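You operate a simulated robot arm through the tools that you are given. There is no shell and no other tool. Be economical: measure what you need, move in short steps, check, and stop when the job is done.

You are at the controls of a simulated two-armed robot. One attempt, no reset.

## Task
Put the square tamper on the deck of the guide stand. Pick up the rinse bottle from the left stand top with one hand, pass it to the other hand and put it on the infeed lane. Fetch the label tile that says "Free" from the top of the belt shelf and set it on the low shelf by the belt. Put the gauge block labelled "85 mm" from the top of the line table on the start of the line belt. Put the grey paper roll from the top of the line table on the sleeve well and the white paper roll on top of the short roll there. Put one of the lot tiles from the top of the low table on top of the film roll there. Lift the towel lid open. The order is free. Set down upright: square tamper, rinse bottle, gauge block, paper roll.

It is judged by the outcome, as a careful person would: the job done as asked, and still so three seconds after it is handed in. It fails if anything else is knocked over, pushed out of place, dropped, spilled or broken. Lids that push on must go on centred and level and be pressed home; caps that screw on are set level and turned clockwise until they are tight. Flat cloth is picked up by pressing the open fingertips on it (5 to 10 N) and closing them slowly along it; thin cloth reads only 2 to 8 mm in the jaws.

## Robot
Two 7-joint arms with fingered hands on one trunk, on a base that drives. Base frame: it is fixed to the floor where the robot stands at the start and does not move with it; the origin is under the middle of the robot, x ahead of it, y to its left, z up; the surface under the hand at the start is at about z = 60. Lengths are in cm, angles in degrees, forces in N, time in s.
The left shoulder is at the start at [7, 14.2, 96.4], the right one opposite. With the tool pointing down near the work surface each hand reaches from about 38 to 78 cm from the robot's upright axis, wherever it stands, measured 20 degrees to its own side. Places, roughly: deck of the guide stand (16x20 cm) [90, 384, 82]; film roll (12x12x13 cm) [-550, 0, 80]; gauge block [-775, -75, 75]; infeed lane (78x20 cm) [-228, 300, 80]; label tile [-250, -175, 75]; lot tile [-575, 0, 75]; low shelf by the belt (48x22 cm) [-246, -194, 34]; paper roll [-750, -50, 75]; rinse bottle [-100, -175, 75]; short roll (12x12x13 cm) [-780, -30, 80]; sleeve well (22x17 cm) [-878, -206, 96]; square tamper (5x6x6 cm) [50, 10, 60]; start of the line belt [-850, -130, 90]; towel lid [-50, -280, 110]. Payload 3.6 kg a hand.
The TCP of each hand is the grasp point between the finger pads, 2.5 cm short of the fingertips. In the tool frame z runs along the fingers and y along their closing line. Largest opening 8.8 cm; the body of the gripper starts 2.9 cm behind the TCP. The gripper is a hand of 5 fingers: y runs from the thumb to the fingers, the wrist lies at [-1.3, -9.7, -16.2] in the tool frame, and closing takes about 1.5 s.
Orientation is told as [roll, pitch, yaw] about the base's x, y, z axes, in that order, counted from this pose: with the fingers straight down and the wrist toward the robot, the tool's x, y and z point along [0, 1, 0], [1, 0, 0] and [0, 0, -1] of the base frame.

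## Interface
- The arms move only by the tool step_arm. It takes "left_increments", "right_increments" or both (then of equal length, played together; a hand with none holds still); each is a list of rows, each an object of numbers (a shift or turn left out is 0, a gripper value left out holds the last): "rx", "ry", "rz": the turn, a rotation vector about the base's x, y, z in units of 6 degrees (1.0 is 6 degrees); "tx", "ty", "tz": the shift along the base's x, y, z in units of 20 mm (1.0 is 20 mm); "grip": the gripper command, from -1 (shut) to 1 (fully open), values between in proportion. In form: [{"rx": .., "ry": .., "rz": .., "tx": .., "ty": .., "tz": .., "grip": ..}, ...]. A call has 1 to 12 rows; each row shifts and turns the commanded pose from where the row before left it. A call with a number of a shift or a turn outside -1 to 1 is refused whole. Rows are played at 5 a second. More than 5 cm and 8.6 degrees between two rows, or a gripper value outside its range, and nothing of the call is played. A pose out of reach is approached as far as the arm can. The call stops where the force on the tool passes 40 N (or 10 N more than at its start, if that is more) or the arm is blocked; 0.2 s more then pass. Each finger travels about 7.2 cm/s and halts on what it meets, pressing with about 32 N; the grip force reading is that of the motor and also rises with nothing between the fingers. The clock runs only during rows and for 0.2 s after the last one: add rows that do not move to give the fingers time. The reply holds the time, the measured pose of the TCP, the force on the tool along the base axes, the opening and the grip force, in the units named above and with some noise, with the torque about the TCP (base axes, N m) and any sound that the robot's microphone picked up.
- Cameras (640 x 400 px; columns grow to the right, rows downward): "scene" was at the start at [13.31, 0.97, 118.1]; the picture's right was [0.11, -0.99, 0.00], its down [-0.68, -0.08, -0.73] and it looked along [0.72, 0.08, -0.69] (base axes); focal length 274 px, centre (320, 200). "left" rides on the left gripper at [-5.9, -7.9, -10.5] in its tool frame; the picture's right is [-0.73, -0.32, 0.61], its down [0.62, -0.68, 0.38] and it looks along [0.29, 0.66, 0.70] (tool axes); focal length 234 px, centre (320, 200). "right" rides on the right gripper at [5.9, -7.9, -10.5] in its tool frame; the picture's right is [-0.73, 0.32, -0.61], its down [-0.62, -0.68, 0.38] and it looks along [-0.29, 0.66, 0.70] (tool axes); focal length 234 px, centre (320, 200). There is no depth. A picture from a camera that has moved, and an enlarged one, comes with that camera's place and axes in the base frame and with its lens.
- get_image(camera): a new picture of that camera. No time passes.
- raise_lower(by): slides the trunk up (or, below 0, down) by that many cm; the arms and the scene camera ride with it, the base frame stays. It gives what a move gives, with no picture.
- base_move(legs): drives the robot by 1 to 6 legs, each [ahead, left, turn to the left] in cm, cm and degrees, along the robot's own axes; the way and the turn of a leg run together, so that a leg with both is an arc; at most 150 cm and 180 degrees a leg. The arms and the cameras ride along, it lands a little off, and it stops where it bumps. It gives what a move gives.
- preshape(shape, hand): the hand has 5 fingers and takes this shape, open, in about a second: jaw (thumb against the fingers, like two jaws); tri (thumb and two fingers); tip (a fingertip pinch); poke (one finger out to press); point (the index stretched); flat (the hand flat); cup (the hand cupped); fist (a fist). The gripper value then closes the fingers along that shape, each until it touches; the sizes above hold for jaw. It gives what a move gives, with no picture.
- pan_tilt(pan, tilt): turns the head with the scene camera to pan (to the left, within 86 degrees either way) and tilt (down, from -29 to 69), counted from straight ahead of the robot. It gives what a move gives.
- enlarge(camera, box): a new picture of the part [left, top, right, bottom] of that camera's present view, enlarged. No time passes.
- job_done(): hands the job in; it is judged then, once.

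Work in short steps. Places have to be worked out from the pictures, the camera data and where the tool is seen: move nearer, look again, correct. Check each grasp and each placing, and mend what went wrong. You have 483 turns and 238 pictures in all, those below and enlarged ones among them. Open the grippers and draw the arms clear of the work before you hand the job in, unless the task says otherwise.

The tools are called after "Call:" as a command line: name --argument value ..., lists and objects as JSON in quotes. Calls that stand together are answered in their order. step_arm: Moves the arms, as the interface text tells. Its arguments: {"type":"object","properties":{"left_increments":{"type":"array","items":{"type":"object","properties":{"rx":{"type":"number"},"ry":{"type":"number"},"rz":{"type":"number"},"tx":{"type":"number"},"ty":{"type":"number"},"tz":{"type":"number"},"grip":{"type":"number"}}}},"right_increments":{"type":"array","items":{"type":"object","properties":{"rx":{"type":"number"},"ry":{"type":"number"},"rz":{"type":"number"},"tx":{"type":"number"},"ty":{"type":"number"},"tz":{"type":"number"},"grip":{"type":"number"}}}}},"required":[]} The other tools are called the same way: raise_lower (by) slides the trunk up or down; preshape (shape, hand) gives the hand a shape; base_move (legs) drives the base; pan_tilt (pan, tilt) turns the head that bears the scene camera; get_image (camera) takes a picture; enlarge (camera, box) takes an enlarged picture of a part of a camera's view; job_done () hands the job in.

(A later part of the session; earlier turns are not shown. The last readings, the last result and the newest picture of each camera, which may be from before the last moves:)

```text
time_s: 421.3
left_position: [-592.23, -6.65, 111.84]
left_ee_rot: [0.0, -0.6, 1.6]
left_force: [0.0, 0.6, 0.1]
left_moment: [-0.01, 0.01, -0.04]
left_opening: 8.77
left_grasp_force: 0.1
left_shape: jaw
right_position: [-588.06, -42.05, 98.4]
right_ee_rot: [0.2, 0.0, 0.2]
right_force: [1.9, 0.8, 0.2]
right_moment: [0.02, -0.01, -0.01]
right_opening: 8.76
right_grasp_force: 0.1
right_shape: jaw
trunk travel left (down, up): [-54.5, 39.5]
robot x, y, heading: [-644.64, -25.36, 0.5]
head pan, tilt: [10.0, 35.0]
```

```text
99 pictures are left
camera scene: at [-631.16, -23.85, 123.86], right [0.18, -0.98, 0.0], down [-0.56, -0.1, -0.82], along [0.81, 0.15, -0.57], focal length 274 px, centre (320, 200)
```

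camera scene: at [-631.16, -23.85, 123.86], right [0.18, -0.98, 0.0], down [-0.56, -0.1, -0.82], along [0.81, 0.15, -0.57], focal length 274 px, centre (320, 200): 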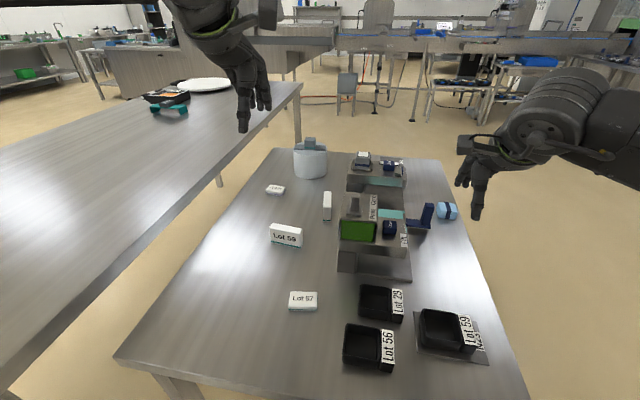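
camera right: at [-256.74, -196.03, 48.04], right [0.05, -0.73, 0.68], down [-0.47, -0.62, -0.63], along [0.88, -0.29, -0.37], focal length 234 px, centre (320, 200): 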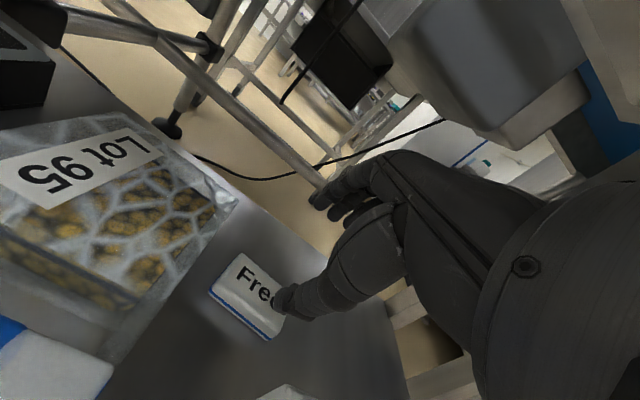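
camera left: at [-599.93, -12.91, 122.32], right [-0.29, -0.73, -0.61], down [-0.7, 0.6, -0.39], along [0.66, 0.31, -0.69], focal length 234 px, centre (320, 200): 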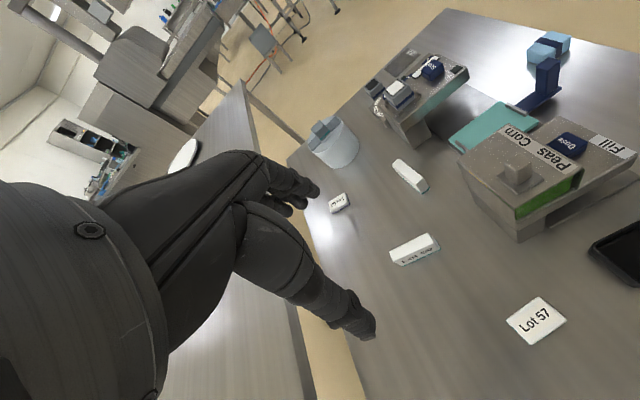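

Call:
enlarge --camera "scene" --box '[255, 130, 345, 260]'

Call:
enlarge --camera "left" --box '[290, 100, 450, 280]'

```text
3.08 times, centred on (300, 195) of scene
camera zoom: at [-631.16, -23.85, 123.86], right [0.18, -0.98, 0.0], down [-0.56, -0.1, -0.82], along [0.81, 0.15, -0.57], focal length 844 px, centre (382, 215)
```

zoom: 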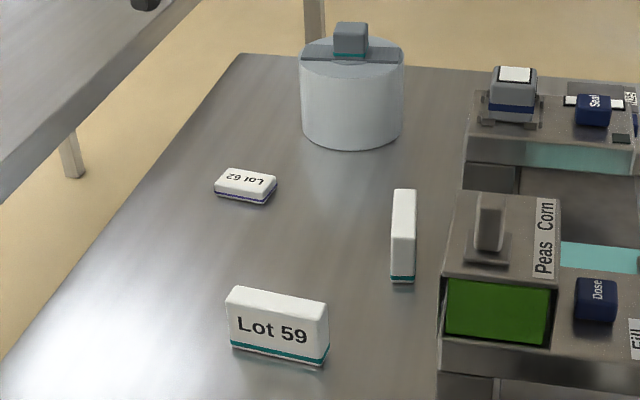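

```text
2.22 times, centred on (370, 190) of left
camera zoom: at [-599.93, -12.91, 122.32], right [-0.29, -0.73, -0.61], down [-0.7, 0.6, -0.39], along [0.66, 0.31, -0.69], focal length 520 px, centre (209, 222)
```

zoom: 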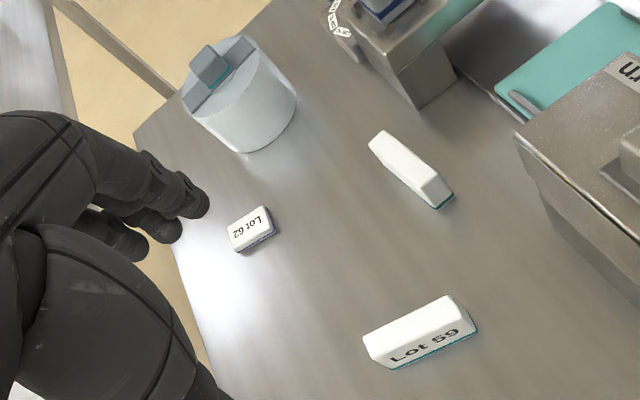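

Lying tile "Lot 57" (5.1 × 3.7 cm at about [-599, -14.7]) suits best: gripped along y from the south side, it can be set flat on the free part of the roll top, beside the strip. I'm driving to the south side of the table.

Call:
base_move --legs '[[0, -85, 0], [0, 0, 89.5], [0, -68, 0], [34, 0, 0]]'

Call:
pan_tilt --pan 12 --tilt 42

Call:
get_image --camera "scene"

```text
time_s: 434.9
left_position: [-595.41, -24.19, 111.84]
left_ee_rot: [0.0, -0.6, 91.4]
left_force: [-0.4, 0.5, 0.4]
left_moment: [-0.03, 0.05, -0.02]
left_opening: 8.77
left_grasp_force: 0.1
left_shape: jaw
right_position: [-560.04, -20.44, 98.39]
right_ee_rot: [0.1, 0.0, 89.9]
right_force: [0.3, 0.2, -0.6]
right_moment: [0.0, 0.01, 0.02]
right_opening: 8.75
right_grasp_force: 0.1
right_shape: jaw
trunk travel left (down, up): [-54.5, 39.5]
robot x, y, heading: [-577.09, -76.98, 89.9]
head pan, tilt: [10.0, 35.0]
```

```text
time_s: 435.6
left_position: [-595.44, -24.34, 111.88]
left_ee_rot: [0.0, -0.6, 91.4]
left_force: [-0.9, 0.2, -0.2]
left_moment: [-0.05, 0.04, -0.01]
left_opening: 8.76
left_grasp_force: 0.0
left_shape: jaw
right_position: [-560.02, -20.46, 98.48]
right_ee_rot: [0.3, 0.0, 89.9]
right_force: [0.9, -0.2, -0.3]
right_moment: [0.02, 0.01, 0.02]
right_opening: 8.75
right_grasp_force: 0.1
right_shape: jaw
trunk travel left (down, up): [-54.5, 39.5]
robot x, y, heading: [-577.33, -77.05, 89.8]
head pan, tilt: [12.0, 42.0]
```

```text
96 pictures are left
camera scene: at [-578.56, -63.94, 122.81], right [0.98, 0.21, 0.0], down [0.14, -0.65, -0.74], along [-0.15, 0.73, -0.67], focal length 274 px, centre (320, 200)
```

scene: 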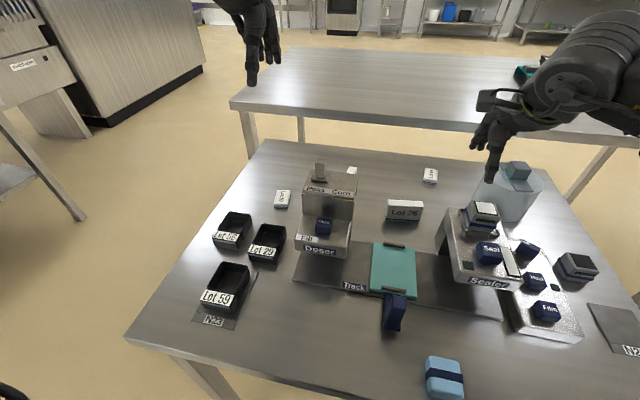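

"Lot 57" confirmed at [-598.7, -14.4]. I'll lower the trunk and bring the left hand above it, rotated to match.

Call:
raise_lower --by -7

Call:
step_arm --left_increments '[{"tx": -0.35, "ty": 0.95, "tz": -0.6, "rz": 0.25}, {"tx": -0.35, "ty": 1, "tz": -1, "rz": 0.25}, {"tx": -0.35, "ty": 1, "tz": -1, "rz": 0.2}, {"tx": -0.35, "ty": 1, "tz": -1, "rz": 0.15}, {"tx": -0.3, "ty": 1, "tz": -1}, {"tz": -1}, {"tz": -1}, {"tz": -1}, {"tz": -1}, {"tz": -1}, {}]'

Call:
enlarge --camera "left" --box '[200, 140, 520, 360]'

```text
time_s: 436.6
left_position: [-595.42, -24.22, 104.88]
left_ee_rot: [0.1, -0.6, 91.5]
left_force: [-0.2, 0.3, 0.1]
left_moment: [0.04, 0.01, 0.0]
left_opening: 8.78
left_grasp_force: 0.0
left_shape: jaw
right_position: [-560.11, -20.52, 91.39]
right_ee_rot: [0.2, -0.1, 89.9]
right_force: [-0.5, 0.2, -0.7]
right_moment: [0.02, 0.02, 0.01]
right_opening: 8.78
right_grasp_force: 0.1
right_shape: jaw
trunk travel left (down, up): [-47.5, 46.5]
robot x, y, heading: [-576.78, -76.72, 89.7]
head pan, tilt: [12.0, 42.0]
```

```text
time_s: 439.0
left_position: [-598.7, -14.44, 85.67]
left_ee_rot: [0.0, -0.6, 96.5]
left_force: [0.1, 0.2, 0.1]
left_moment: [0.02, 0.01, -0.02]
left_opening: 8.79
left_grasp_force: 0.1
left_shape: jaw
right_position: [-560.12, -20.61, 91.43]
right_ee_rot: [0.1, -0.2, 89.9]
right_force: [0.5, -0.2, 0.4]
right_moment: [0.01, -0.04, 0.0]
right_opening: 8.76
right_grasp_force: 0.1
right_shape: jaw
trunk travel left (down, up): [-47.5, 46.5]
robot x, y, heading: [-576.64, -77.21, 90.3]
head pan, tilt: [12.0, 42.0]
```

```text
1.82 times, centred on (360, 250) of left
camera zoom: at [-591.89, -21.78, 96.01], right [0.76, -0.23, -0.61], down [-0.54, -0.74, -0.39], along [-0.36, 0.63, -0.69], focal length 426 px, centre (247, 109)
```

zoom: 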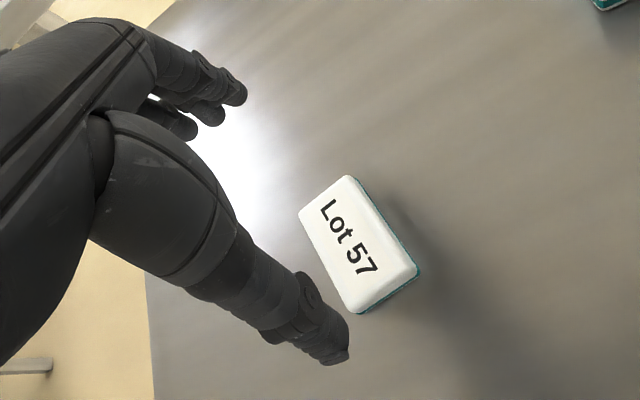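

Well aligned. Descending to the table beside the tile.

Call:
step_arm --left_increments '[{"ty": -0.1, "tz": -1, "rz": 0.2, "grip": 0.7}, {"tz": -1}, {"tz": -1}, {"tz": -0.6}, {"tz": -0.2}, {"tz": -0.15}, {"tz": -0.1}, {"tz": -0.1}, {"tz": -0.1}, {}]'

```text
time_s: 441.2
left_position: [-598.72, -14.69, 77.5]
left_ee_rot: [0.0, -1.0, 97.6]
left_force: [-1.4, 4.0, 20.3]
left_moment: [-0.36, 0.02, 0.07]
left_opening: 7.42
left_grasp_force: 0.0
left_shape: jaw
right_position: [-560.01, -20.75, 91.53]
right_ee_rot: [0.1, -0.2, 89.9]
right_force: [0.2, -0.3, 0.0]
right_moment: [-0.04, -0.01, -0.02]
right_opening: 8.77
right_grasp_force: 0.0
right_shape: jaw
trunk travel left (down, up): [-47.5, 46.5]
robot x, y, heading: [-576.71, -77.41, 89.8]
head pan, tilt: [12.0, 42.0]
```

Touching the table at TCP 77.5, so the surface is at z 75. I'll back off 4 mm and close.

Call:
step_arm --left_increments '[{"tz": 0.22}, {"grip": 0.4}, {"grip": 0.2}, {"grip": 0}, {"grip": -0.3}, {"grip": -0.7}, {"grip": -1}, {"grip": -1}, {"grip": -1}]'

Call:
enlarge --camera "left" --box '[200, 140, 520, 360]'

```text
time_s: 443.2
left_position: [-598.74, -14.53, 77.57]
left_ee_rot: [-0.1, -0.6, 97.8]
left_force: [-1.0, -0.4, 0.2]
left_moment: [0.03, -0.06, -0.01]
left_opening: 5.03
left_grasp_force: 31.8
left_shape: jaw
right_position: [-560.13, -20.59, 91.36]
right_ee_rot: [0.2, -0.1, 89.9]
right_force: [0.3, 0.3, -0.5]
right_moment: [0.01, 0.02, 0.01]
right_opening: 8.77
right_grasp_force: 0.1
right_shape: jaw
trunk travel left (down, up): [-47.5, 46.5]
robot x, y, heading: [-576.97, -76.98, 90.0]
head pan, tilt: [12.0, 42.0]
```

```text
1.82 times, centred on (360, 250) of left
camera zoom: at [-591.84, -21.84, 88.04], right [0.76, -0.22, -0.61], down [-0.53, -0.75, -0.39], along [-0.38, 0.62, -0.69], focal length 426 px, centre (247, 109)
```

zoom: 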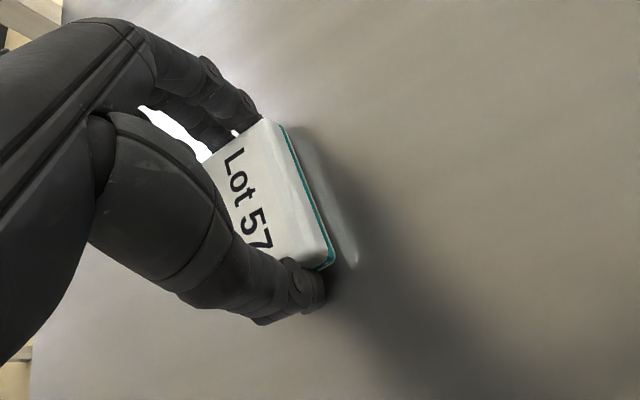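

Gripped. Lifting high, then strafing east to face the roll.

Call:
step_arm --left_increments '[{"tz": 1}, {"tz": 1}, {"tz": 1}, {"tz": 1}, {"tz": 1}, {"tz": 1}, {"tz": 1}, {"tz": 1}, {"tz": 1}, {"ty": -1}, {"ty": -1}, {}]' --right_increments '[{"ty": -1}, {"ty": -1}, {"ty": -1}, {"ty": -1}, {"ty": -1}, {"ty": -1}, {"ty": -1}, {}, {}, {}, {}, {}]'

Call:
raise_lower --by 9

Call:
base_move --legs '[[0, -46, 0]]'

Call:
pan_tilt --pan 15 --tilt 42

Call:
get_image --camera "scene"

Call:
get_image --camera "left"

```text
time_s: 445.8
left_position: [-598.8, -18.65, 95.49]
left_ee_rot: [0.1, -0.6, 97.7]
left_force: [0.2, -0.3, -0.2]
left_moment: [0.0, -0.01, -0.03]
left_opening: 5.0
left_grasp_force: 32.3
left_shape: jaw
right_position: [-559.93, -34.57, 91.43]
right_ee_rot: [0.3, 0.0, 89.9]
right_force: [0.8, 0.0, 0.1]
right_moment: [0.01, 0.02, -0.02]
right_opening: 8.78
right_grasp_force: 0.0
right_shape: jaw
trunk travel left (down, up): [-47.5, 46.5]
robot x, y, heading: [-576.76, -77.13, 89.9]
head pan, tilt: [12.0, 42.0]
```

```text
time_s: 447.1
left_position: [-598.72, -18.56, 104.51]
left_ee_rot: [0.0, -0.7, 97.8]
left_force: [0.0, -0.5, -0.1]
left_moment: [0.01, -0.01, -0.02]
left_opening: 4.99
left_grasp_force: 31.7
left_shape: jaw
right_position: [-560.07, -34.48, 100.41]
right_ee_rot: [0.2, 0.1, 89.9]
right_force: [0.4, -0.2, -0.6]
right_moment: [0.0, -0.01, 0.02]
right_opening: 8.76
right_grasp_force: 0.0
right_shape: jaw
trunk travel left (down, up): [-56.5, 37.5]
robot x, y, heading: [-577.12, -77.16, 90.1]
head pan, tilt: [12.0, 42.0]
```

```text
time_s: 450.1
left_position: [-552.23, -18.96, 104.49]
left_ee_rot: [0.1, -0.6, 98.1]
left_force: [0.0, -0.3, 0.0]
left_moment: [0.0, -0.01, 0.04]
left_opening: 5.01
left_grasp_force: 32.5
left_shape: jaw
right_position: [-513.45, -34.73, 100.4]
right_ee_rot: [0.2, 0.1, 90.3]
right_force: [-0.2, -0.5, 0.5]
right_moment: [-0.01, 0.0, 0.0]
right_opening: 8.78
right_grasp_force: 0.0
right_shape: jaw
trunk travel left (down, up): [-56.5, 37.5]
robot x, y, heading: [-530.12, -77.17, 90.4]
head pan, tilt: [12.0, 42.0]
stopped in leg 1: the robot was blocked; the commanded pose is now the measured one
```

```text
time_s: 450.7
left_position: [-552.23, -19.03, 104.57]
left_ee_rot: [0.0, -0.6, 98.0]
left_force: [-0.5, -0.2, 0.2]
left_moment: [0.02, 0.0, 0.06]
left_opening: 5.02
left_grasp_force: 32.5
left_shape: jaw
right_position: [-513.41, -34.68, 100.53]
right_ee_rot: [0.1, 0.1, 90.3]
right_force: [-0.4, -0.1, -0.3]
right_moment: [-0.02, 0.0, -0.02]
right_opening: 8.77
right_grasp_force: 0.1
right_shape: jaw
trunk travel left (down, up): [-56.5, 37.5]
robot x, y, heading: [-529.65, -77.26, 90.4]
head pan, tilt: [15.0, 42.0]
```

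```text
93 pictures are left
camera scene: at [-532.13, -64.25, 124.81], right [0.96, 0.27, 0.0], down [0.18, -0.65, -0.74], along [-0.2, 0.72, -0.67], focal length 274 px, centre (320, 200)
```

scene: 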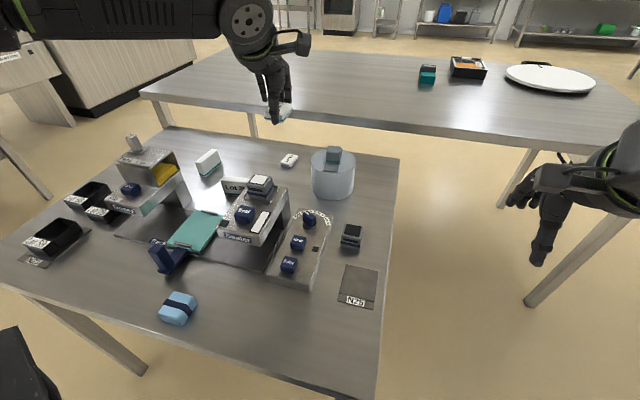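

```text
92 pictures are left
camera left: at [-545.32, -26.13, 114.93], right [0.76, -0.21, -0.61], down [-0.52, -0.76, -0.39], along [-0.38, 0.62, -0.69], focal length 234 px, centre (320, 200)
```

left: 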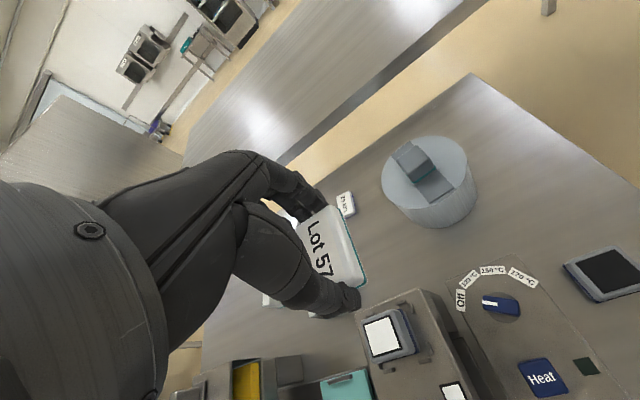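

The roll's top is centred near [-544.6,-6.3] at z of about 85; the strip lies along y, slightly west of centre, and the eastern part is free. I'll bring the tile over [-540.6,-5.3].

Call:
step_arm --left_increments '[{"tx": 0.95, "ty": 0.95, "rz": 0.2}, {"tx": 0.95, "ty": 1, "rz": 0.2}, {"tx": 0.95, "ty": 1, "rz": 0.2}, {"tx": 0.95, "ty": 1, "rz": 0.2}, {"tx": 0.95, "ty": 1, "rz": 0.2}, {"tx": 0.95, "ty": 1}, {"ty": 0.85, "tz": -1}, {"tz": -1}, {"tz": -1}, {"tz": -0.8}, {}]'

Call:
enlarge --camera "left" --box '[200, 140, 520, 360]'

Call:
enlarge --camera "scene" --box '[260, 70, 400, 220]'

```text
time_s: 453.1
left_position: [-548.05, -13.67, 95.42]
left_ee_rot: [0.0, -0.6, 104.2]
left_force: [0.2, -0.3, -0.4]
left_moment: [-0.04, 0.0, -0.01]
left_opening: 4.97
left_grasp_force: 32.1
left_shape: jaw
left hand out of reach, approached as far as the arm can: row 3, 4, 5, 6, 7
right_position: [-513.34, -34.63, 100.34]
right_ee_rot: [0.2, 0.0, 90.4]
right_force: [0.0, -0.2, 0.1]
right_moment: [0.0, -0.02, 0.0]
right_opening: 8.76
right_grasp_force: 0.1
right_shape: jaw
trunk travel left (down, up): [-56.5, 37.5]
robot x, y, heading: [-530.33, -77.32, 91.0]
head pan, tilt: [15.0, 42.0]
```

```text
1.82 times, centred on (360, 250) of left
camera zoom: at [-540.32, -20.18, 105.88], right [0.78, -0.13, -0.61], down [-0.44, -0.81, -0.39], along [-0.44, 0.57, -0.69], focal length 426 px, centre (247, 109)
```

zoom: 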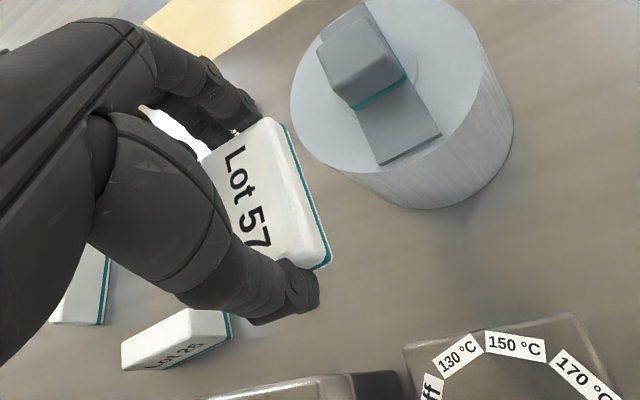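

```text
2.67 times, centred on (330, 145) of scene
camera zoom: at [-532.09, -64.26, 124.81], right [0.96, 0.27, 0.0], down [0.18, -0.64, -0.74], along [-0.2, 0.72, -0.67], focal length 731 px, centre (293, 347)
```

zoom: 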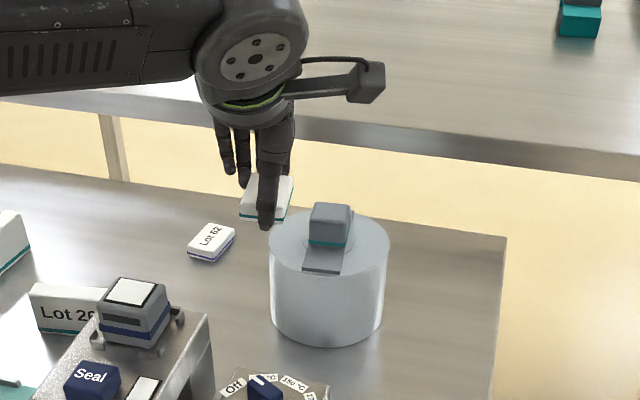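

The limit is on the inner side, so I'll rotate the base 10° clockwise to put the target well to the left hand's side.

Call:
base_move --legs '[[0, 0, -10]]'

Call:
step_arm --left_increments '[{"tx": -0.4, "ty": 0.6}, {"tx": -0.4, "ty": 0.7}, {"tx": -0.4, "ty": 0.7}, {"tx": -0.4, "ty": 0.7}, {"tx": -0.3, "ty": 0.5}, {}]'

Call:
enlarge --camera "left" --box '[200, 140, 520, 360]'

Call:
enlarge --camera "scene" --box '[180, 70, 380, 220]'

```text
time_s: 454.2
left_position: [-536.75, -11.56, 95.47]
left_ee_rot: [0.0, -0.6, 94.3]
left_force: [-0.5, 0.6, -1.1]
left_moment: [0.02, 0.04, -0.02]
left_opening: 4.93
left_grasp_force: 32.1
left_shape: jaw
right_position: [-506.28, -38.09, 100.41]
right_ee_rot: [0.3, -0.1, 80.4]
right_force: [-0.1, -0.1, -0.2]
right_moment: [-0.03, 0.03, 0.01]
right_opening: 8.78
right_grasp_force: 0.0
right_shape: jaw
trunk travel left (down, up): [-56.5, 37.5]
robot x, y, heading: [-530.18, -77.23, 80.8]
head pan, tilt: [15.0, 42.0]
```

```text
time_s: 455.6
left_position: [-541.63, -6.32, 95.49]
left_ee_rot: [0.0, -0.7, 94.2]
left_force: [0.2, 0.6, -0.4]
left_moment: [0.01, 0.03, -0.02]
left_opening: 4.95
left_grasp_force: 31.8
left_shape: jaw
left hand out of reach, approached as far as the arm can: row 3, 4, 5
right_position: [-506.26, -38.13, 100.32]
right_ee_rot: [0.1, 0.0, 80.4]
right_force: [0.0, 0.1, 0.0]
right_moment: [0.02, -0.01, 0.04]
right_opening: 8.75
right_grasp_force: 0.0
right_shape: jaw
trunk travel left (down, up): [-56.5, 37.5]
robot x, y, heading: [-529.75, -77.57, 80.4]
head pan, tilt: [15.0, 42.0]
```

```text
1.82 times, centred on (360, 250) of left
camera zoom: at [-535.14, -13.96, 105.89], right [0.75, -0.26, -0.61], down [-0.57, -0.72, -0.39], along [-0.34, 0.64, -0.69], focal length 426 px, centre (247, 109)
```

zoom: 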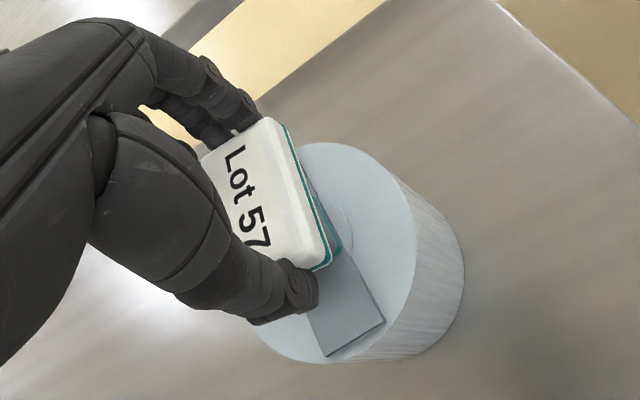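

```text
2.67 times, centred on (280, 145) of scene
camera zoom: at [-529.79, -64.05, 124.81], right [1.0, 0.1, 0.0], down [0.06, -0.67, -0.74], along [-0.07, 0.74, -0.67], focal length 731 px, centre (427, 347)
```

zoom: 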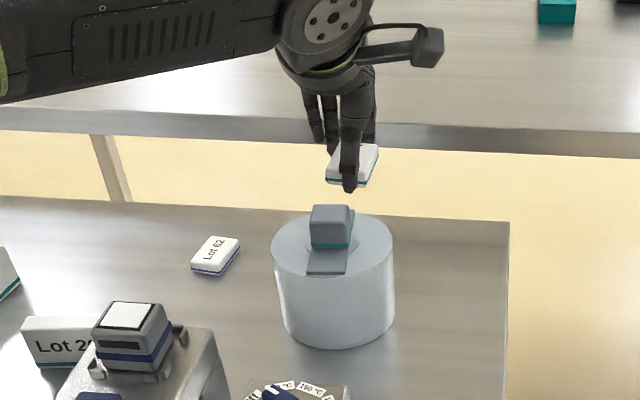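

Just at the arm's limit. A 3 cm base nudge forward gives margin; then I fine-position over the free eastern part.

Call:
base_move --legs '[[3.5, 0, 0]]'

Call:
step_arm --left_increments '[{"tx": 0.25, "ty": -0.6}, {"tx": 0.2, "ty": -0.5, "tz": -0.5}, {"tz": -0.7}, {}]'

Call:
enlarge --camera "left" --box '[200, 140, 520, 360]'

Call:
enlarge --camera "scene" --box '[230, 80, 350, 200]'

```text
time_s: 456.3
left_position: [-541.64, -6.45, 95.36]
left_ee_rot: [0.0, -0.6, 94.2]
left_force: [-1.2, -0.2, 0.0]
left_moment: [-0.01, 0.01, 0.01]
left_opening: 4.96
left_grasp_force: 32.4
left_shape: jaw
right_position: [-506.27, -38.23, 100.4]
right_ee_rot: [0.2, 0.0, 80.5]
right_force: [0.0, 0.3, 0.7]
right_moment: [0.0, 0.0, 0.01]
right_opening: 8.78
right_grasp_force: 0.1
right_shape: jaw
trunk travel left (down, up): [-56.5, 37.5]
robot x, y, heading: [-529.79, -77.22, 80.7]
head pan, tilt: [15.0, 42.0]
stopped in leg 1: the robot was blocked; the commanded pose is now the measured one
```

```text
time_s: 457.3
left_position: [-540.67, -8.59, 93.02]
left_ee_rot: [0.0, -0.7, 94.1]
left_force: [-0.1, 0.1, -0.1]
left_moment: [0.0, 0.0, 0.01]
left_opening: 4.93
left_grasp_force: 32.4
left_shape: jaw
right_position: [-506.21, -38.25, 100.41]
right_ee_rot: [0.2, -0.1, 80.5]
right_force: [0.4, 0.1, 0.1]
right_moment: [-0.03, -0.01, -0.01]
right_opening: 8.77
right_grasp_force: 0.0
right_shape: jaw
trunk travel left (down, up): [-56.5, 37.5]
robot x, y, heading: [-530.34, -77.57, 80.5]
head pan, tilt: [15.0, 42.0]
```

```text
1.82 times, centred on (360, 250) of left
camera zoom: at [-534.21, -16.25, 103.45], right [0.75, -0.26, -0.61], down [-0.57, -0.72, -0.39], along [-0.34, 0.64, -0.69], focal length 426 px, centre (247, 109)
```

zoom: 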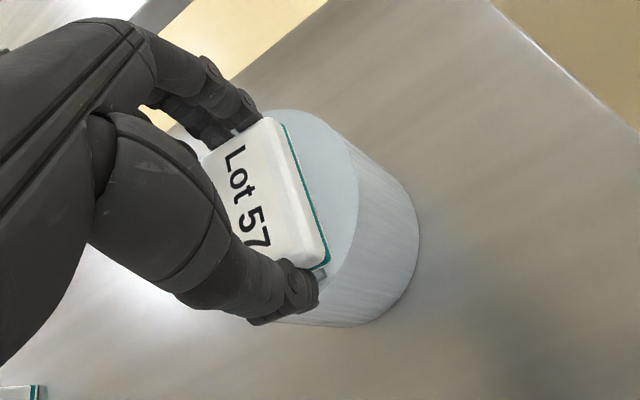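

```text
3.33 times, centred on (290, 140) of scene
camera zoom: at [-529.78, -64.08, 124.81], right [1.0, 0.1, 0.0], down [0.07, -0.67, -0.74], along [-0.07, 0.74, -0.67], focal length 914 px, centre (420, 400)
```

zoom: 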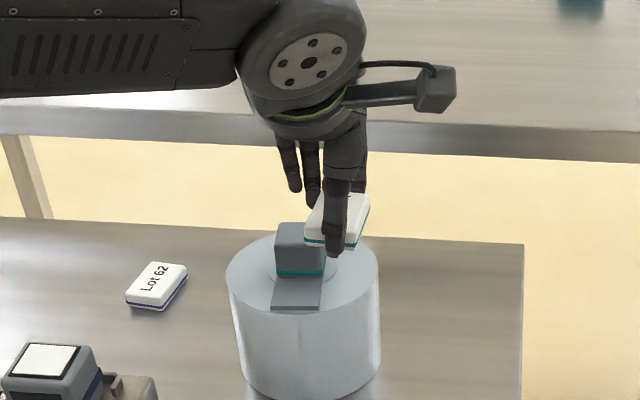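

The base is against the table, so it won't go further. I'll extend the arm at a slightly lower height, where its horizontal reach is larger.

Call:
step_arm --left_increments '[{"tz": -0.3, "ty": 0.5, "tx": 0.1}, {"ty": 0.6}, {"ty": 0.55}, {}]'

```text
time_s: 458.3
left_position: [-541.67, -6.67, 92.66]
left_ee_rot: [0.0, -0.7, 94.2]
left_force: [-1.1, 0.1, -0.3]
left_moment: [0.01, 0.0, -0.06]
left_opening: 4.94
left_grasp_force: 32.0
left_shape: jaw
left hand out of reach, approached as far as the arm can: row 2, 3
right_position: [-506.28, -38.04, 100.49]
right_ee_rot: [0.2, 0.0, 80.5]
right_force: [-0.9, 0.8, -0.2]
right_moment: [-0.01, -0.04, -0.02]
right_opening: 8.79
right_grasp_force: 0.1
right_shape: jaw
trunk travel left (down, up): [-56.5, 37.5]
robot x, y, heading: [-529.8, -77.72, 80.6]
head pan, tilt: [15.0, 42.0]
```

Far reach works better with the hand nearer shoulder height, so I'll lower the trunk 9 cm while raising the arm to compensate.

Call:
step_arm --left_increments '[{"tz": 1}, {"tz": 1}, {"tz": 1}, {"tz": 1}, {"tz": 0.6}, {}]'

Call:
raise_lower --by -9

Call:
step_arm --left_increments '[{"ty": 0.5, "tx": 0.3}, {"ty": 0.3, "tx": 0.3}, {"ty": 0.2}, {}]'

```text
time_s: 459.7
left_position: [-541.7, -6.67, 102.08]
left_ee_rot: [0.0, -0.7, 94.1]
left_force: [-0.1, 0.0, 0.2]
left_moment: [0.01, -0.01, 0.01]
left_opening: 4.94
left_grasp_force: 31.5
left_shape: jaw
right_position: [-506.35, -38.07, 100.33]
right_ee_rot: [0.2, 0.0, 80.4]
right_force: [-0.3, 0.6, 0.8]
right_moment: [0.02, 0.03, -0.01]
right_opening: 8.79
right_grasp_force: 0.1
right_shape: jaw
trunk travel left (down, up): [-56.5, 37.5]
robot x, y, heading: [-529.75, -77.23, 80.8]
head pan, tilt: [15.0, 42.0]
```

```text
time_s: 461.0
left_position: [-541.69, -6.9, 92.96]
left_ee_rot: [0.0, -0.7, 94.2]
left_force: [-0.8, -0.6, -0.4]
left_moment: [-0.02, 0.03, -0.01]
left_opening: 4.95
left_grasp_force: 32.2
left_shape: jaw
right_position: [-506.22, -38.22, 91.45]
right_ee_rot: [0.3, -0.1, 80.5]
right_force: [0.2, -0.6, 0.2]
right_moment: [0.02, -0.01, 0.02]
right_opening: 8.77
right_grasp_force: 0.0
right_shape: jaw
trunk travel left (down, up): [-47.5, 46.5]
robot x, y, heading: [-529.98, -77.44, 80.2]
head pan, tilt: [15.0, 42.0]
```

```text
time_s: 462.0
left_position: [-541.93, -6.64, 92.98]
left_ee_rot: [-0.1, -0.7, 94.2]
left_force: [0.4, -0.2, -0.7]
left_moment: [0.01, -0.02, -0.02]
left_opening: 4.93
left_grasp_force: 31.7
left_shape: jaw
left hand out of reach, approached as far as the arm can: row 1, 2
right_position: [-506.39, -38.1, 91.44]
right_ee_rot: [0.3, 0.0, 80.5]
right_force: [0.4, -0.5, -0.3]
right_moment: [-0.02, 0.02, -0.04]
right_opening: 8.78
right_grasp_force: 0.2
right_shape: jaw
trunk travel left (down, up): [-47.5, 46.5]
robot x, y, heading: [-530.16, -77.51, 80.7]
head pan, tilt: [15.0, 42.0]
```

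The base is likely against the table's corner leg. I'll raise the hand, back off, go around the corner to the southeast, and approach from there.

Call:
step_arm --left_increments '[{"tz": 1}, {"tz": 1}, {"tz": 1}, {"ty": -1}, {"ty": -1}, {}]'

Call:
raise_lower --by 6

Call:
base_move --legs '[[-8, 0, 0], [0, -26, 0], [28, 0, 22]]'

Call:
get_image --camera "scene"

```text
time_s: 463.4
left_position: [-542.66, -11.7, 98.59]
left_ee_rot: [0.1, -0.5, 94.1]
left_force: [-1.0, -0.2, -0.9]
left_moment: [0.0, -0.01, -0.01]
left_opening: 4.94
left_grasp_force: 32.0
left_shape: jaw
left hand out of reach, approached as far as the arm can: row 1, 2, 3
right_position: [-506.25, -38.09, 91.46]
right_ee_rot: [0.2, 0.0, 80.6]
right_force: [-0.4, 0.0, 0.2]
right_moment: [0.0, 0.01, 0.0]
right_opening: 8.81
right_grasp_force: 0.1
right_shape: jaw
trunk travel left (down, up): [-47.5, 46.5]
robot x, y, heading: [-529.84, -77.41, 80.9]
head pan, tilt: [15.0, 42.0]
```

```text
time_s: 464.4
left_position: [-542.6, -11.7, 104.59]
left_ee_rot: [0.0, -0.6, 94.3]
left_force: [0.9, -1.3, 0.3]
left_moment: [0.01, 0.01, -0.01]
left_opening: 4.94
left_grasp_force: 31.8
left_shape: jaw
right_position: [-506.29, -38.14, 97.43]
right_ee_rot: [0.2, 0.0, 80.5]
right_force: [0.3, 0.7, -0.5]
right_moment: [0.01, -0.02, -0.02]
right_opening: 8.79
right_grasp_force: 0.1
right_shape: jaw
trunk travel left (down, up): [-53.5, 40.5]
robot x, y, heading: [-530.01, -77.52, 80.7]
head pan, tilt: [15.0, 42.0]
```

```text
time_s: 468.4
left_position: [-542.62, -7.7, 104.59]
left_ee_rot: [-0.1, -0.6, 117.0]
left_force: [-0.2, -0.2, -0.8]
left_moment: [0.0, 0.06, 0.02]
left_opening: 4.9
left_grasp_force: 31.2
left_shape: jaw
right_position: [-499.03, -18.06, 97.34]
right_ee_rot: [0.2, 0.0, 103.1]
right_force: [0.0, 0.4, -0.4]
right_moment: [0.0, 0.0, 0.0]
right_opening: 8.78
right_grasp_force: 0.1
right_shape: jaw
trunk travel left (down, up): [-53.5, 40.5]
robot x, y, heading: [-505.86, -62.94, 103.5]
head pan, tilt: [15.0, 42.0]
stopped in leg 3: the robot was blocked; the commanded pose is now the measured one
```

```text
85 pictures are left
camera scene: at [-510.58, -51.03, 121.8], right [0.88, 0.47, 0.0], down [0.32, -0.59, -0.74], along [-0.35, 0.65, -0.67], focal length 274 px, centre (320, 200)
```

scene: 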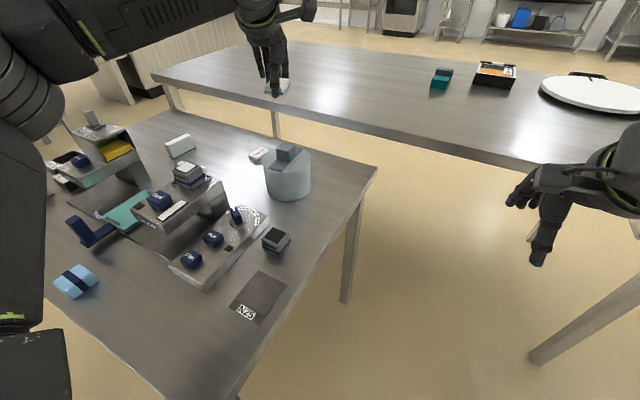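

Good vantage now. I'll rotate the hand to match the strip and move to above the free part, then check closely.

Call:
step_arm --left_increments '[{"rz": -0.85, "tx": 0.3, "ty": 0.3}, {"rz": -0.85, "tx": 0.3, "ty": 0.3}, {"rz": -0.85, "tx": 0.3, "ty": 0.3}, {"rz": -0.8, "tx": 0.2, "ty": 0.2}, {"tz": -1}, {"tz": -1}, {"tz": -1}, {"tz": -1}, {"tz": -0.5}, {}]'

Call:
enlarge --camera "scene" --box '[220, 90, 360, 220]'

Call:
enlarge --camera "left" --box '[200, 140, 520, 360]'

```text
time_s: 470.6
left_position: [-540.56, -5.54, 95.59]
left_ee_rot: [-0.1, -0.6, 96.8]
left_force: [-0.4, 0.2, -0.3]
left_moment: [0.01, 0.03, -0.01]
left_opening: 4.92
left_grasp_force: 31.5
left_shape: jaw
right_position: [-498.93, -18.13, 97.41]
right_ee_rot: [0.2, 0.0, 103.1]
right_force: [1.2, -0.3, -0.6]
right_moment: [-0.03, 0.0, 0.03]
right_opening: 8.77
right_grasp_force: 0.0
right_shape: jaw
trunk travel left (down, up): [-53.5, 40.5]
robot x, y, heading: [-505.45, -63.57, 103.2]
head pan, tilt: [15.0, 42.0]
```

```text
3.08 times, centred on (290, 155) of scene
camera zoom: at [-510.65, -51.1, 121.81], right [0.88, 0.47, 0.0], down [0.32, -0.59, -0.74], along [-0.35, 0.65, -0.67], focal length 844 px, centre (412, 338)
```

zoom: 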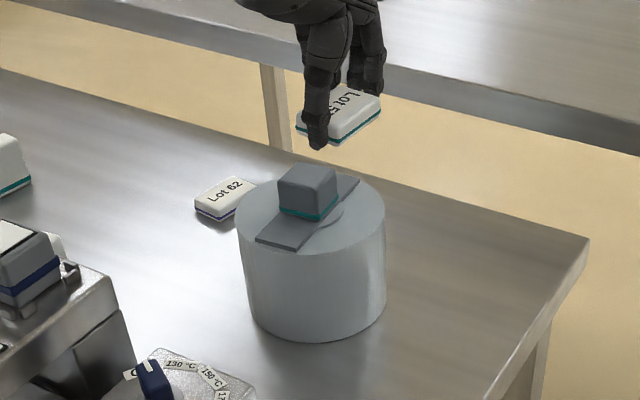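

```text
1.82 times, centred on (360, 250) of left
camera zoom: at [-533.72, -12.9, 106.04], right [0.76, -0.23, -0.61], down [-0.54, -0.75, -0.39], along [-0.37, 0.63, -0.69], focal length 426 px, centre (247, 109)
```

zoom: 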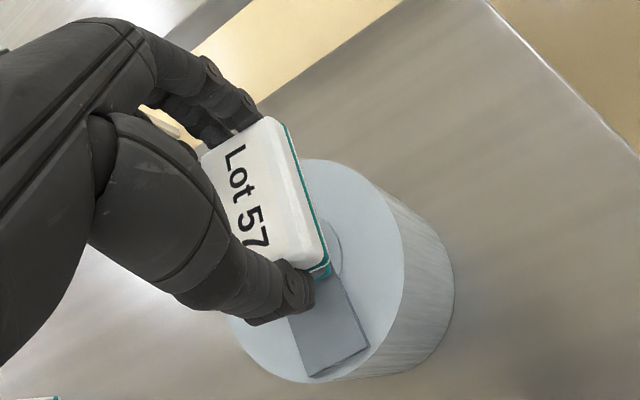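

The free strip on the east side is about 3.7 cm, just enough for the tile. I'll fine-adjust to [-540.2, -5.2] and lower until contact.

Call:
step_arm --left_increments '[{"tx": 0.18, "ty": 0.17, "tz": -0.8}, {"tz": -0.8}, {"tz": -0.8}, {"tz": -0.6}, {"tz": -0.2}, {"tz": -0.15}, {"tz": -0.15}, {"tz": -0.15}, {}]'

Call:
enlarge --camera "scene" --box '[240, 100, 340, 210]'

```text
time_s: 472.6
left_position: [-540.11, -5.31, 88.52]
left_ee_rot: [0.0, -0.8, 96.7]
left_force: [-1.0, 1.7, 11.3]
left_moment: [0.24, 0.5, -0.05]
left_opening: 4.94
left_grasp_force: 31.6
left_shape: jaw
right_position: [-498.91, -18.24, 97.4]
right_ee_rot: [0.3, -0.1, 103.1]
right_force: [-0.5, 1.2, -0.2]
right_moment: [0.02, 0.0, 0.01]
right_opening: 8.8
right_grasp_force: 0.2
right_shape: jaw
trunk travel left (down, up): [-53.5, 40.5]
robot x, y, heading: [-505.61, -63.34, 103.4]
head pan, tilt: [15.0, 42.0]
```

```text
3.64 times, centred on (290, 155) of scene
camera zoom: at [-510.54, -51.25, 121.85], right [0.88, 0.47, 0.0], down [0.32, -0.59, -0.74], along [-0.35, 0.66, -0.67], focal length 997 px, centre (429, 364)
```

zoom: 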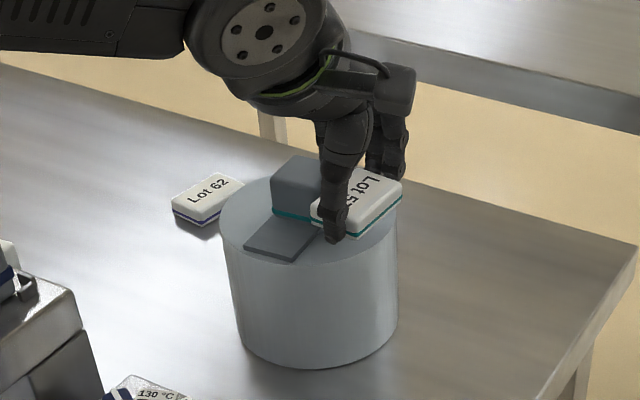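

The contact torque suggests a side finger is touching the small block. I'll raise a bit, shift slightly east and north, and lower again.

Call:
step_arm --left_increments '[{"tz": 0.5}, {"tx": 0.25, "ty": 0.45}, {"tz": -0.3}, {"tz": -0.15}, {"tz": -0.15}, {"tz": -0.1}, {"tz": -0.1}, {}]'

Call:
enlarge --camera "scene" --box '[240, 100, 340, 210]'

Call:
enlarge --camera "left" --box '[200, 140, 520, 360]'

```text
time_s: 474.4
left_position: [-539.39, -4.6, 88.21]
left_ee_rot: [0.2, -1.1, 96.8]
left_force: [-2.1, 1.5, 32.1]
left_moment: [0.65, 1.3, -0.04]
left_opening: 4.96
left_grasp_force: 31.9
left_shape: jaw
right_position: [-498.74, -18.43, 97.58]
right_ee_rot: [0.2, -0.3, 103.1]
right_force: [0.4, 0.1, 0.2]
right_moment: [0.0, 0.01, -0.04]
right_opening: 8.78
right_grasp_force: 0.1
right_shape: jaw
trunk travel left (down, up): [-53.5, 40.5]
robot x, y, heading: [-505.3, -63.41, 103.3]
head pan, tilt: [15.0, 42.0]
```

```text
3.64 times, centred on (290, 155) of scene
camera zoom: at [-510.38, -51.56, 121.9], right [0.88, 0.47, 0.0], down [0.32, -0.59, -0.75], along [-0.35, 0.66, -0.67], focal length 997 px, centre (429, 364)
```

zoom: 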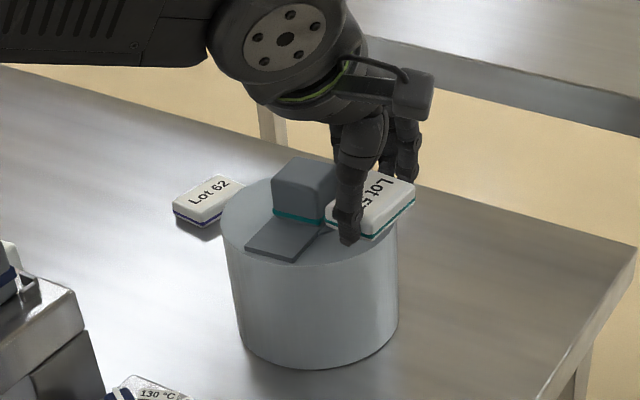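

```text
1.82 times, centred on (360, 250) of left
camera zoom: at [-532.65, -12.04, 98.53], right [0.76, -0.22, -0.61], down [-0.54, -0.74, -0.4], along [-0.37, 0.63, -0.68], focal length 426 px, centre (247, 109)
```

zoom: 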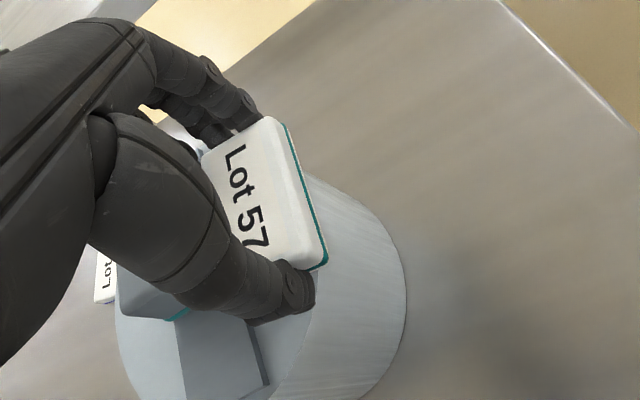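

The touching is the fingertips on the strip level with the tile bottom. I'll shift back to x -540.2 so the tile sits well on the roll, then release from a couple of millimetres.

Call:
step_arm --left_increments '[{"tz": 0.4}, {"tx": -0.4, "ty": -0.2}, {"tz": -0.2}, {"tz": -0.1}, {}]'

Call:
enlarge --camera "scene" --box '[240, 100, 340, 210]'

```text
time_s: 475.6
left_position: [-540.21, -4.81, 88.25]
left_ee_rot: [0.2, -0.9, 96.8]
left_force: [2.5, 3.4, 19.1]
left_moment: [0.41, 0.69, -0.22]
left_opening: 4.93
left_grasp_force: 32.1
left_shape: jaw
right_position: [-498.73, -18.26, 97.53]
right_ee_rot: [0.3, -0.1, 103.1]
right_force: [1.0, 0.1, -0.3]
right_moment: [-0.05, 0.02, 0.0]
right_opening: 8.79
right_grasp_force: 0.1
right_shape: jaw
trunk travel left (down, up): [-53.5, 40.5]
robot x, y, heading: [-505.37, -63.47, 103.2]
head pan, tilt: [15.0, 42.0]
```

```text
3.64 times, centred on (290, 155) of scene
camera zoom: at [-510.4, -51.33, 121.86], right [0.88, 0.47, 0.0], down [0.32, -0.59, -0.74], along [-0.35, 0.66, -0.67], focal length 997 px, centre (429, 364)
```

zoom: 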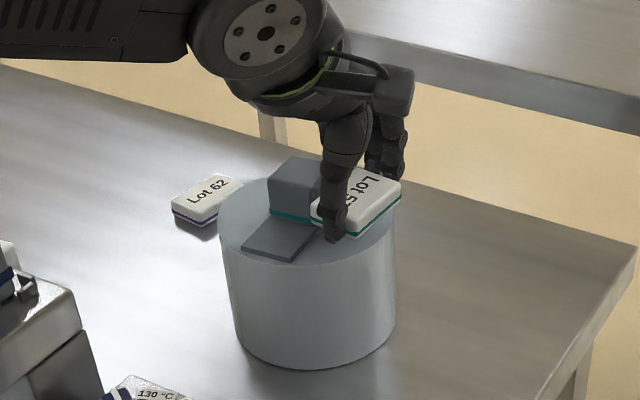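

Releasing gently.

Call:
step_arm --left_increments '[{"tz": 0.05, "grip": -0.6}, {"grip": -0.2}, {"grip": 0.1}, {"grip": 0.25}, {"grip": 0.4}, {"grip": 0.5}, {}]'

Call:
step_arm --left_increments '[{"tz": 0.5}, {"tz": 0.8}, {"tz": 1}, {"tz": 1}, {"tz": 1}, {"tz": 1}, {}]'

Call:
enlarge --camera "scene" --box '[240, 100, 340, 210]'

```text
time_s: 477.2
left_position: [-540.47, -4.71, 88.04]
left_ee_rot: [0.1, -0.6, 96.9]
left_force: [-0.3, -0.3, -0.5]
left_moment: [0.01, -0.01, 0.02]
left_opening: 6.55
left_grasp_force: 0.1
left_shape: jaw
right_position: [-499.04, -18.03, 97.32]
right_ee_rot: [0.2, -0.1, 103.0]
right_force: [-0.2, 0.4, 0.1]
right_moment: [0.01, -0.02, 0.0]
right_opening: 8.76
right_grasp_force: 0.2
right_shape: jaw
trunk travel left (down, up): [-53.5, 40.5]
robot x, y, heading: [-505.58, -63.34, 103.2]
head pan, tilt: [15.0, 42.0]
```

```text
time_s: 478.8
left_position: [-540.38, -4.6, 98.79]
left_ee_rot: [0.0, -0.7, 97.0]
left_force: [0.1, -0.3, -1.1]
left_moment: [0.0, -0.01, -0.01]
left_opening: 6.58
left_grasp_force: 0.1
left_shape: jaw
right_position: [-498.99, -18.11, 97.41]
right_ee_rot: [0.3, 0.0, 103.1]
right_force: [1.0, 0.0, 0.1]
right_moment: [-0.01, -0.02, 0.01]
right_opening: 8.79
right_grasp_force: 0.0
right_shape: jaw
trunk travel left (down, up): [-53.5, 40.5]
robot x, y, heading: [-505.53, -63.42, 103.3]
head pan, tilt: [15.0, 42.0]
```

```text
3.64 times, centred on (290, 155) of scene
camera zoom: at [-510.65, -51.09, 121.81], right [0.88, 0.47, 0.0], down [0.32, -0.59, -0.74], along [-0.35, 0.65, -0.67], focal length 997 px, centre (429, 364)
```

zoom: 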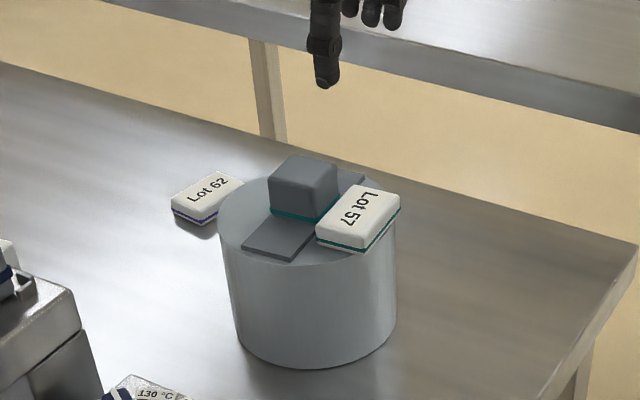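

The lot tile rests on the roll. Next is the line table: I'll back off, turn west and drive there.

Call:
base_move --legs '[[-22, 0, 0], [0, 0, 77], [0, 38, 0], [140, 0, 0]]'

Call:
pan_tilt --pan -10 --tilt 20

Call:
get_image --camera "scene"

```text
time_s: 492.3
left_position: [-704.62, -139.96, 98.69]
left_ee_rot: [0.0, -0.6, 172.8]
left_force: [0.2, 0.0, -0.7]
left_moment: [0.01, 0.01, 0.0]
left_opening: 6.57
left_grasp_force: 0.0
left_shape: jaw
right_position: [-681.54, -103.08, 97.36]
right_ee_rot: [0.2, -0.1, 179.1]
right_force: [0.2, 0.2, -0.1]
right_moment: [-0.02, 0.0, 0.0]
right_opening: 8.79
right_grasp_force: 0.0
right_shape: jaw
trunk travel left (down, up): [-53.5, 40.5]
robot x, y, heading: [-639.06, -121.17, 179.1]
head pan, tilt: [15.0, 42.0]
```

```text
time_s: 493.2
left_position: [-704.67, -139.93, 98.79]
left_ee_rot: [0.1, -0.5, 172.7]
left_force: [0.9, -0.5, -0.3]
left_moment: [-0.02, 0.03, -0.01]
left_opening: 6.59
left_grasp_force: 0.0
left_shape: jaw
right_position: [-681.52, -103.19, 97.35]
right_ee_rot: [0.3, -0.1, 179.0]
right_force: [-0.3, -0.6, -0.5]
right_moment: [0.01, -0.01, 0.01]
right_opening: 8.81
right_grasp_force: 0.0
right_shape: jaw
trunk travel left (down, up): [-53.5, 40.5]
robot x, y, heading: [-639.27, -120.72, 178.9]
head pan, tilt: [-10.0, 20.0]
```

```text
77 pictures are left
camera scene: at [-653.26, -118.83, 125.24], right [0.19, 0.98, 0.0], down [0.34, -0.06, -0.94], along [-0.92, 0.18, -0.34], focal length 274 px, centre (320, 200)
```

scene: 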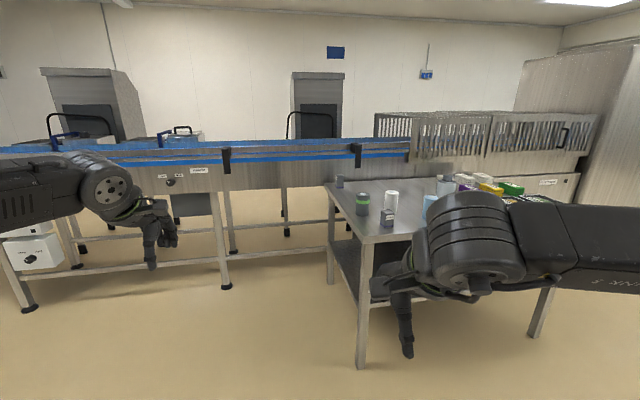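

Call:
enlarge --camera "scene" --box '[322, 160, 452, 245]'

```text
4.71 times, centred on (387, 202) of scene
camera zoom: at [-653.26, -118.83, 125.24], right [0.19, 0.98, 0.0], down [0.34, -0.06, -0.94], along [-0.92, 0.18, -0.34], focal length 1291 px, centre (5, 188)
```

zoom: 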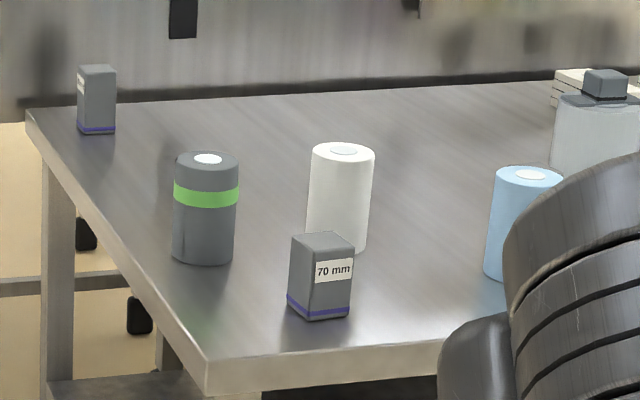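

Call:
enlarge --camera "scene" --box '[332, 170, 352, 190]'

```text
16.00 times, centred on (342, 180) of scene
camera zoom: at [-653.26, -118.83, 125.24], right [0.19, 0.98, 0.0], down [0.34, -0.06, -0.94], along [-0.92, 0.18, -0.34], focal length 4388 px, centre (-32, 520)
```

zoom: 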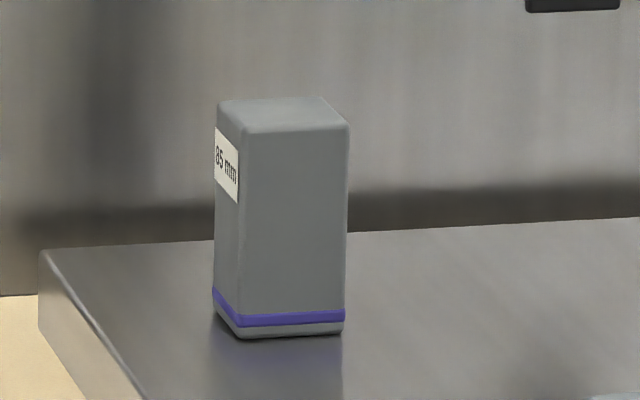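

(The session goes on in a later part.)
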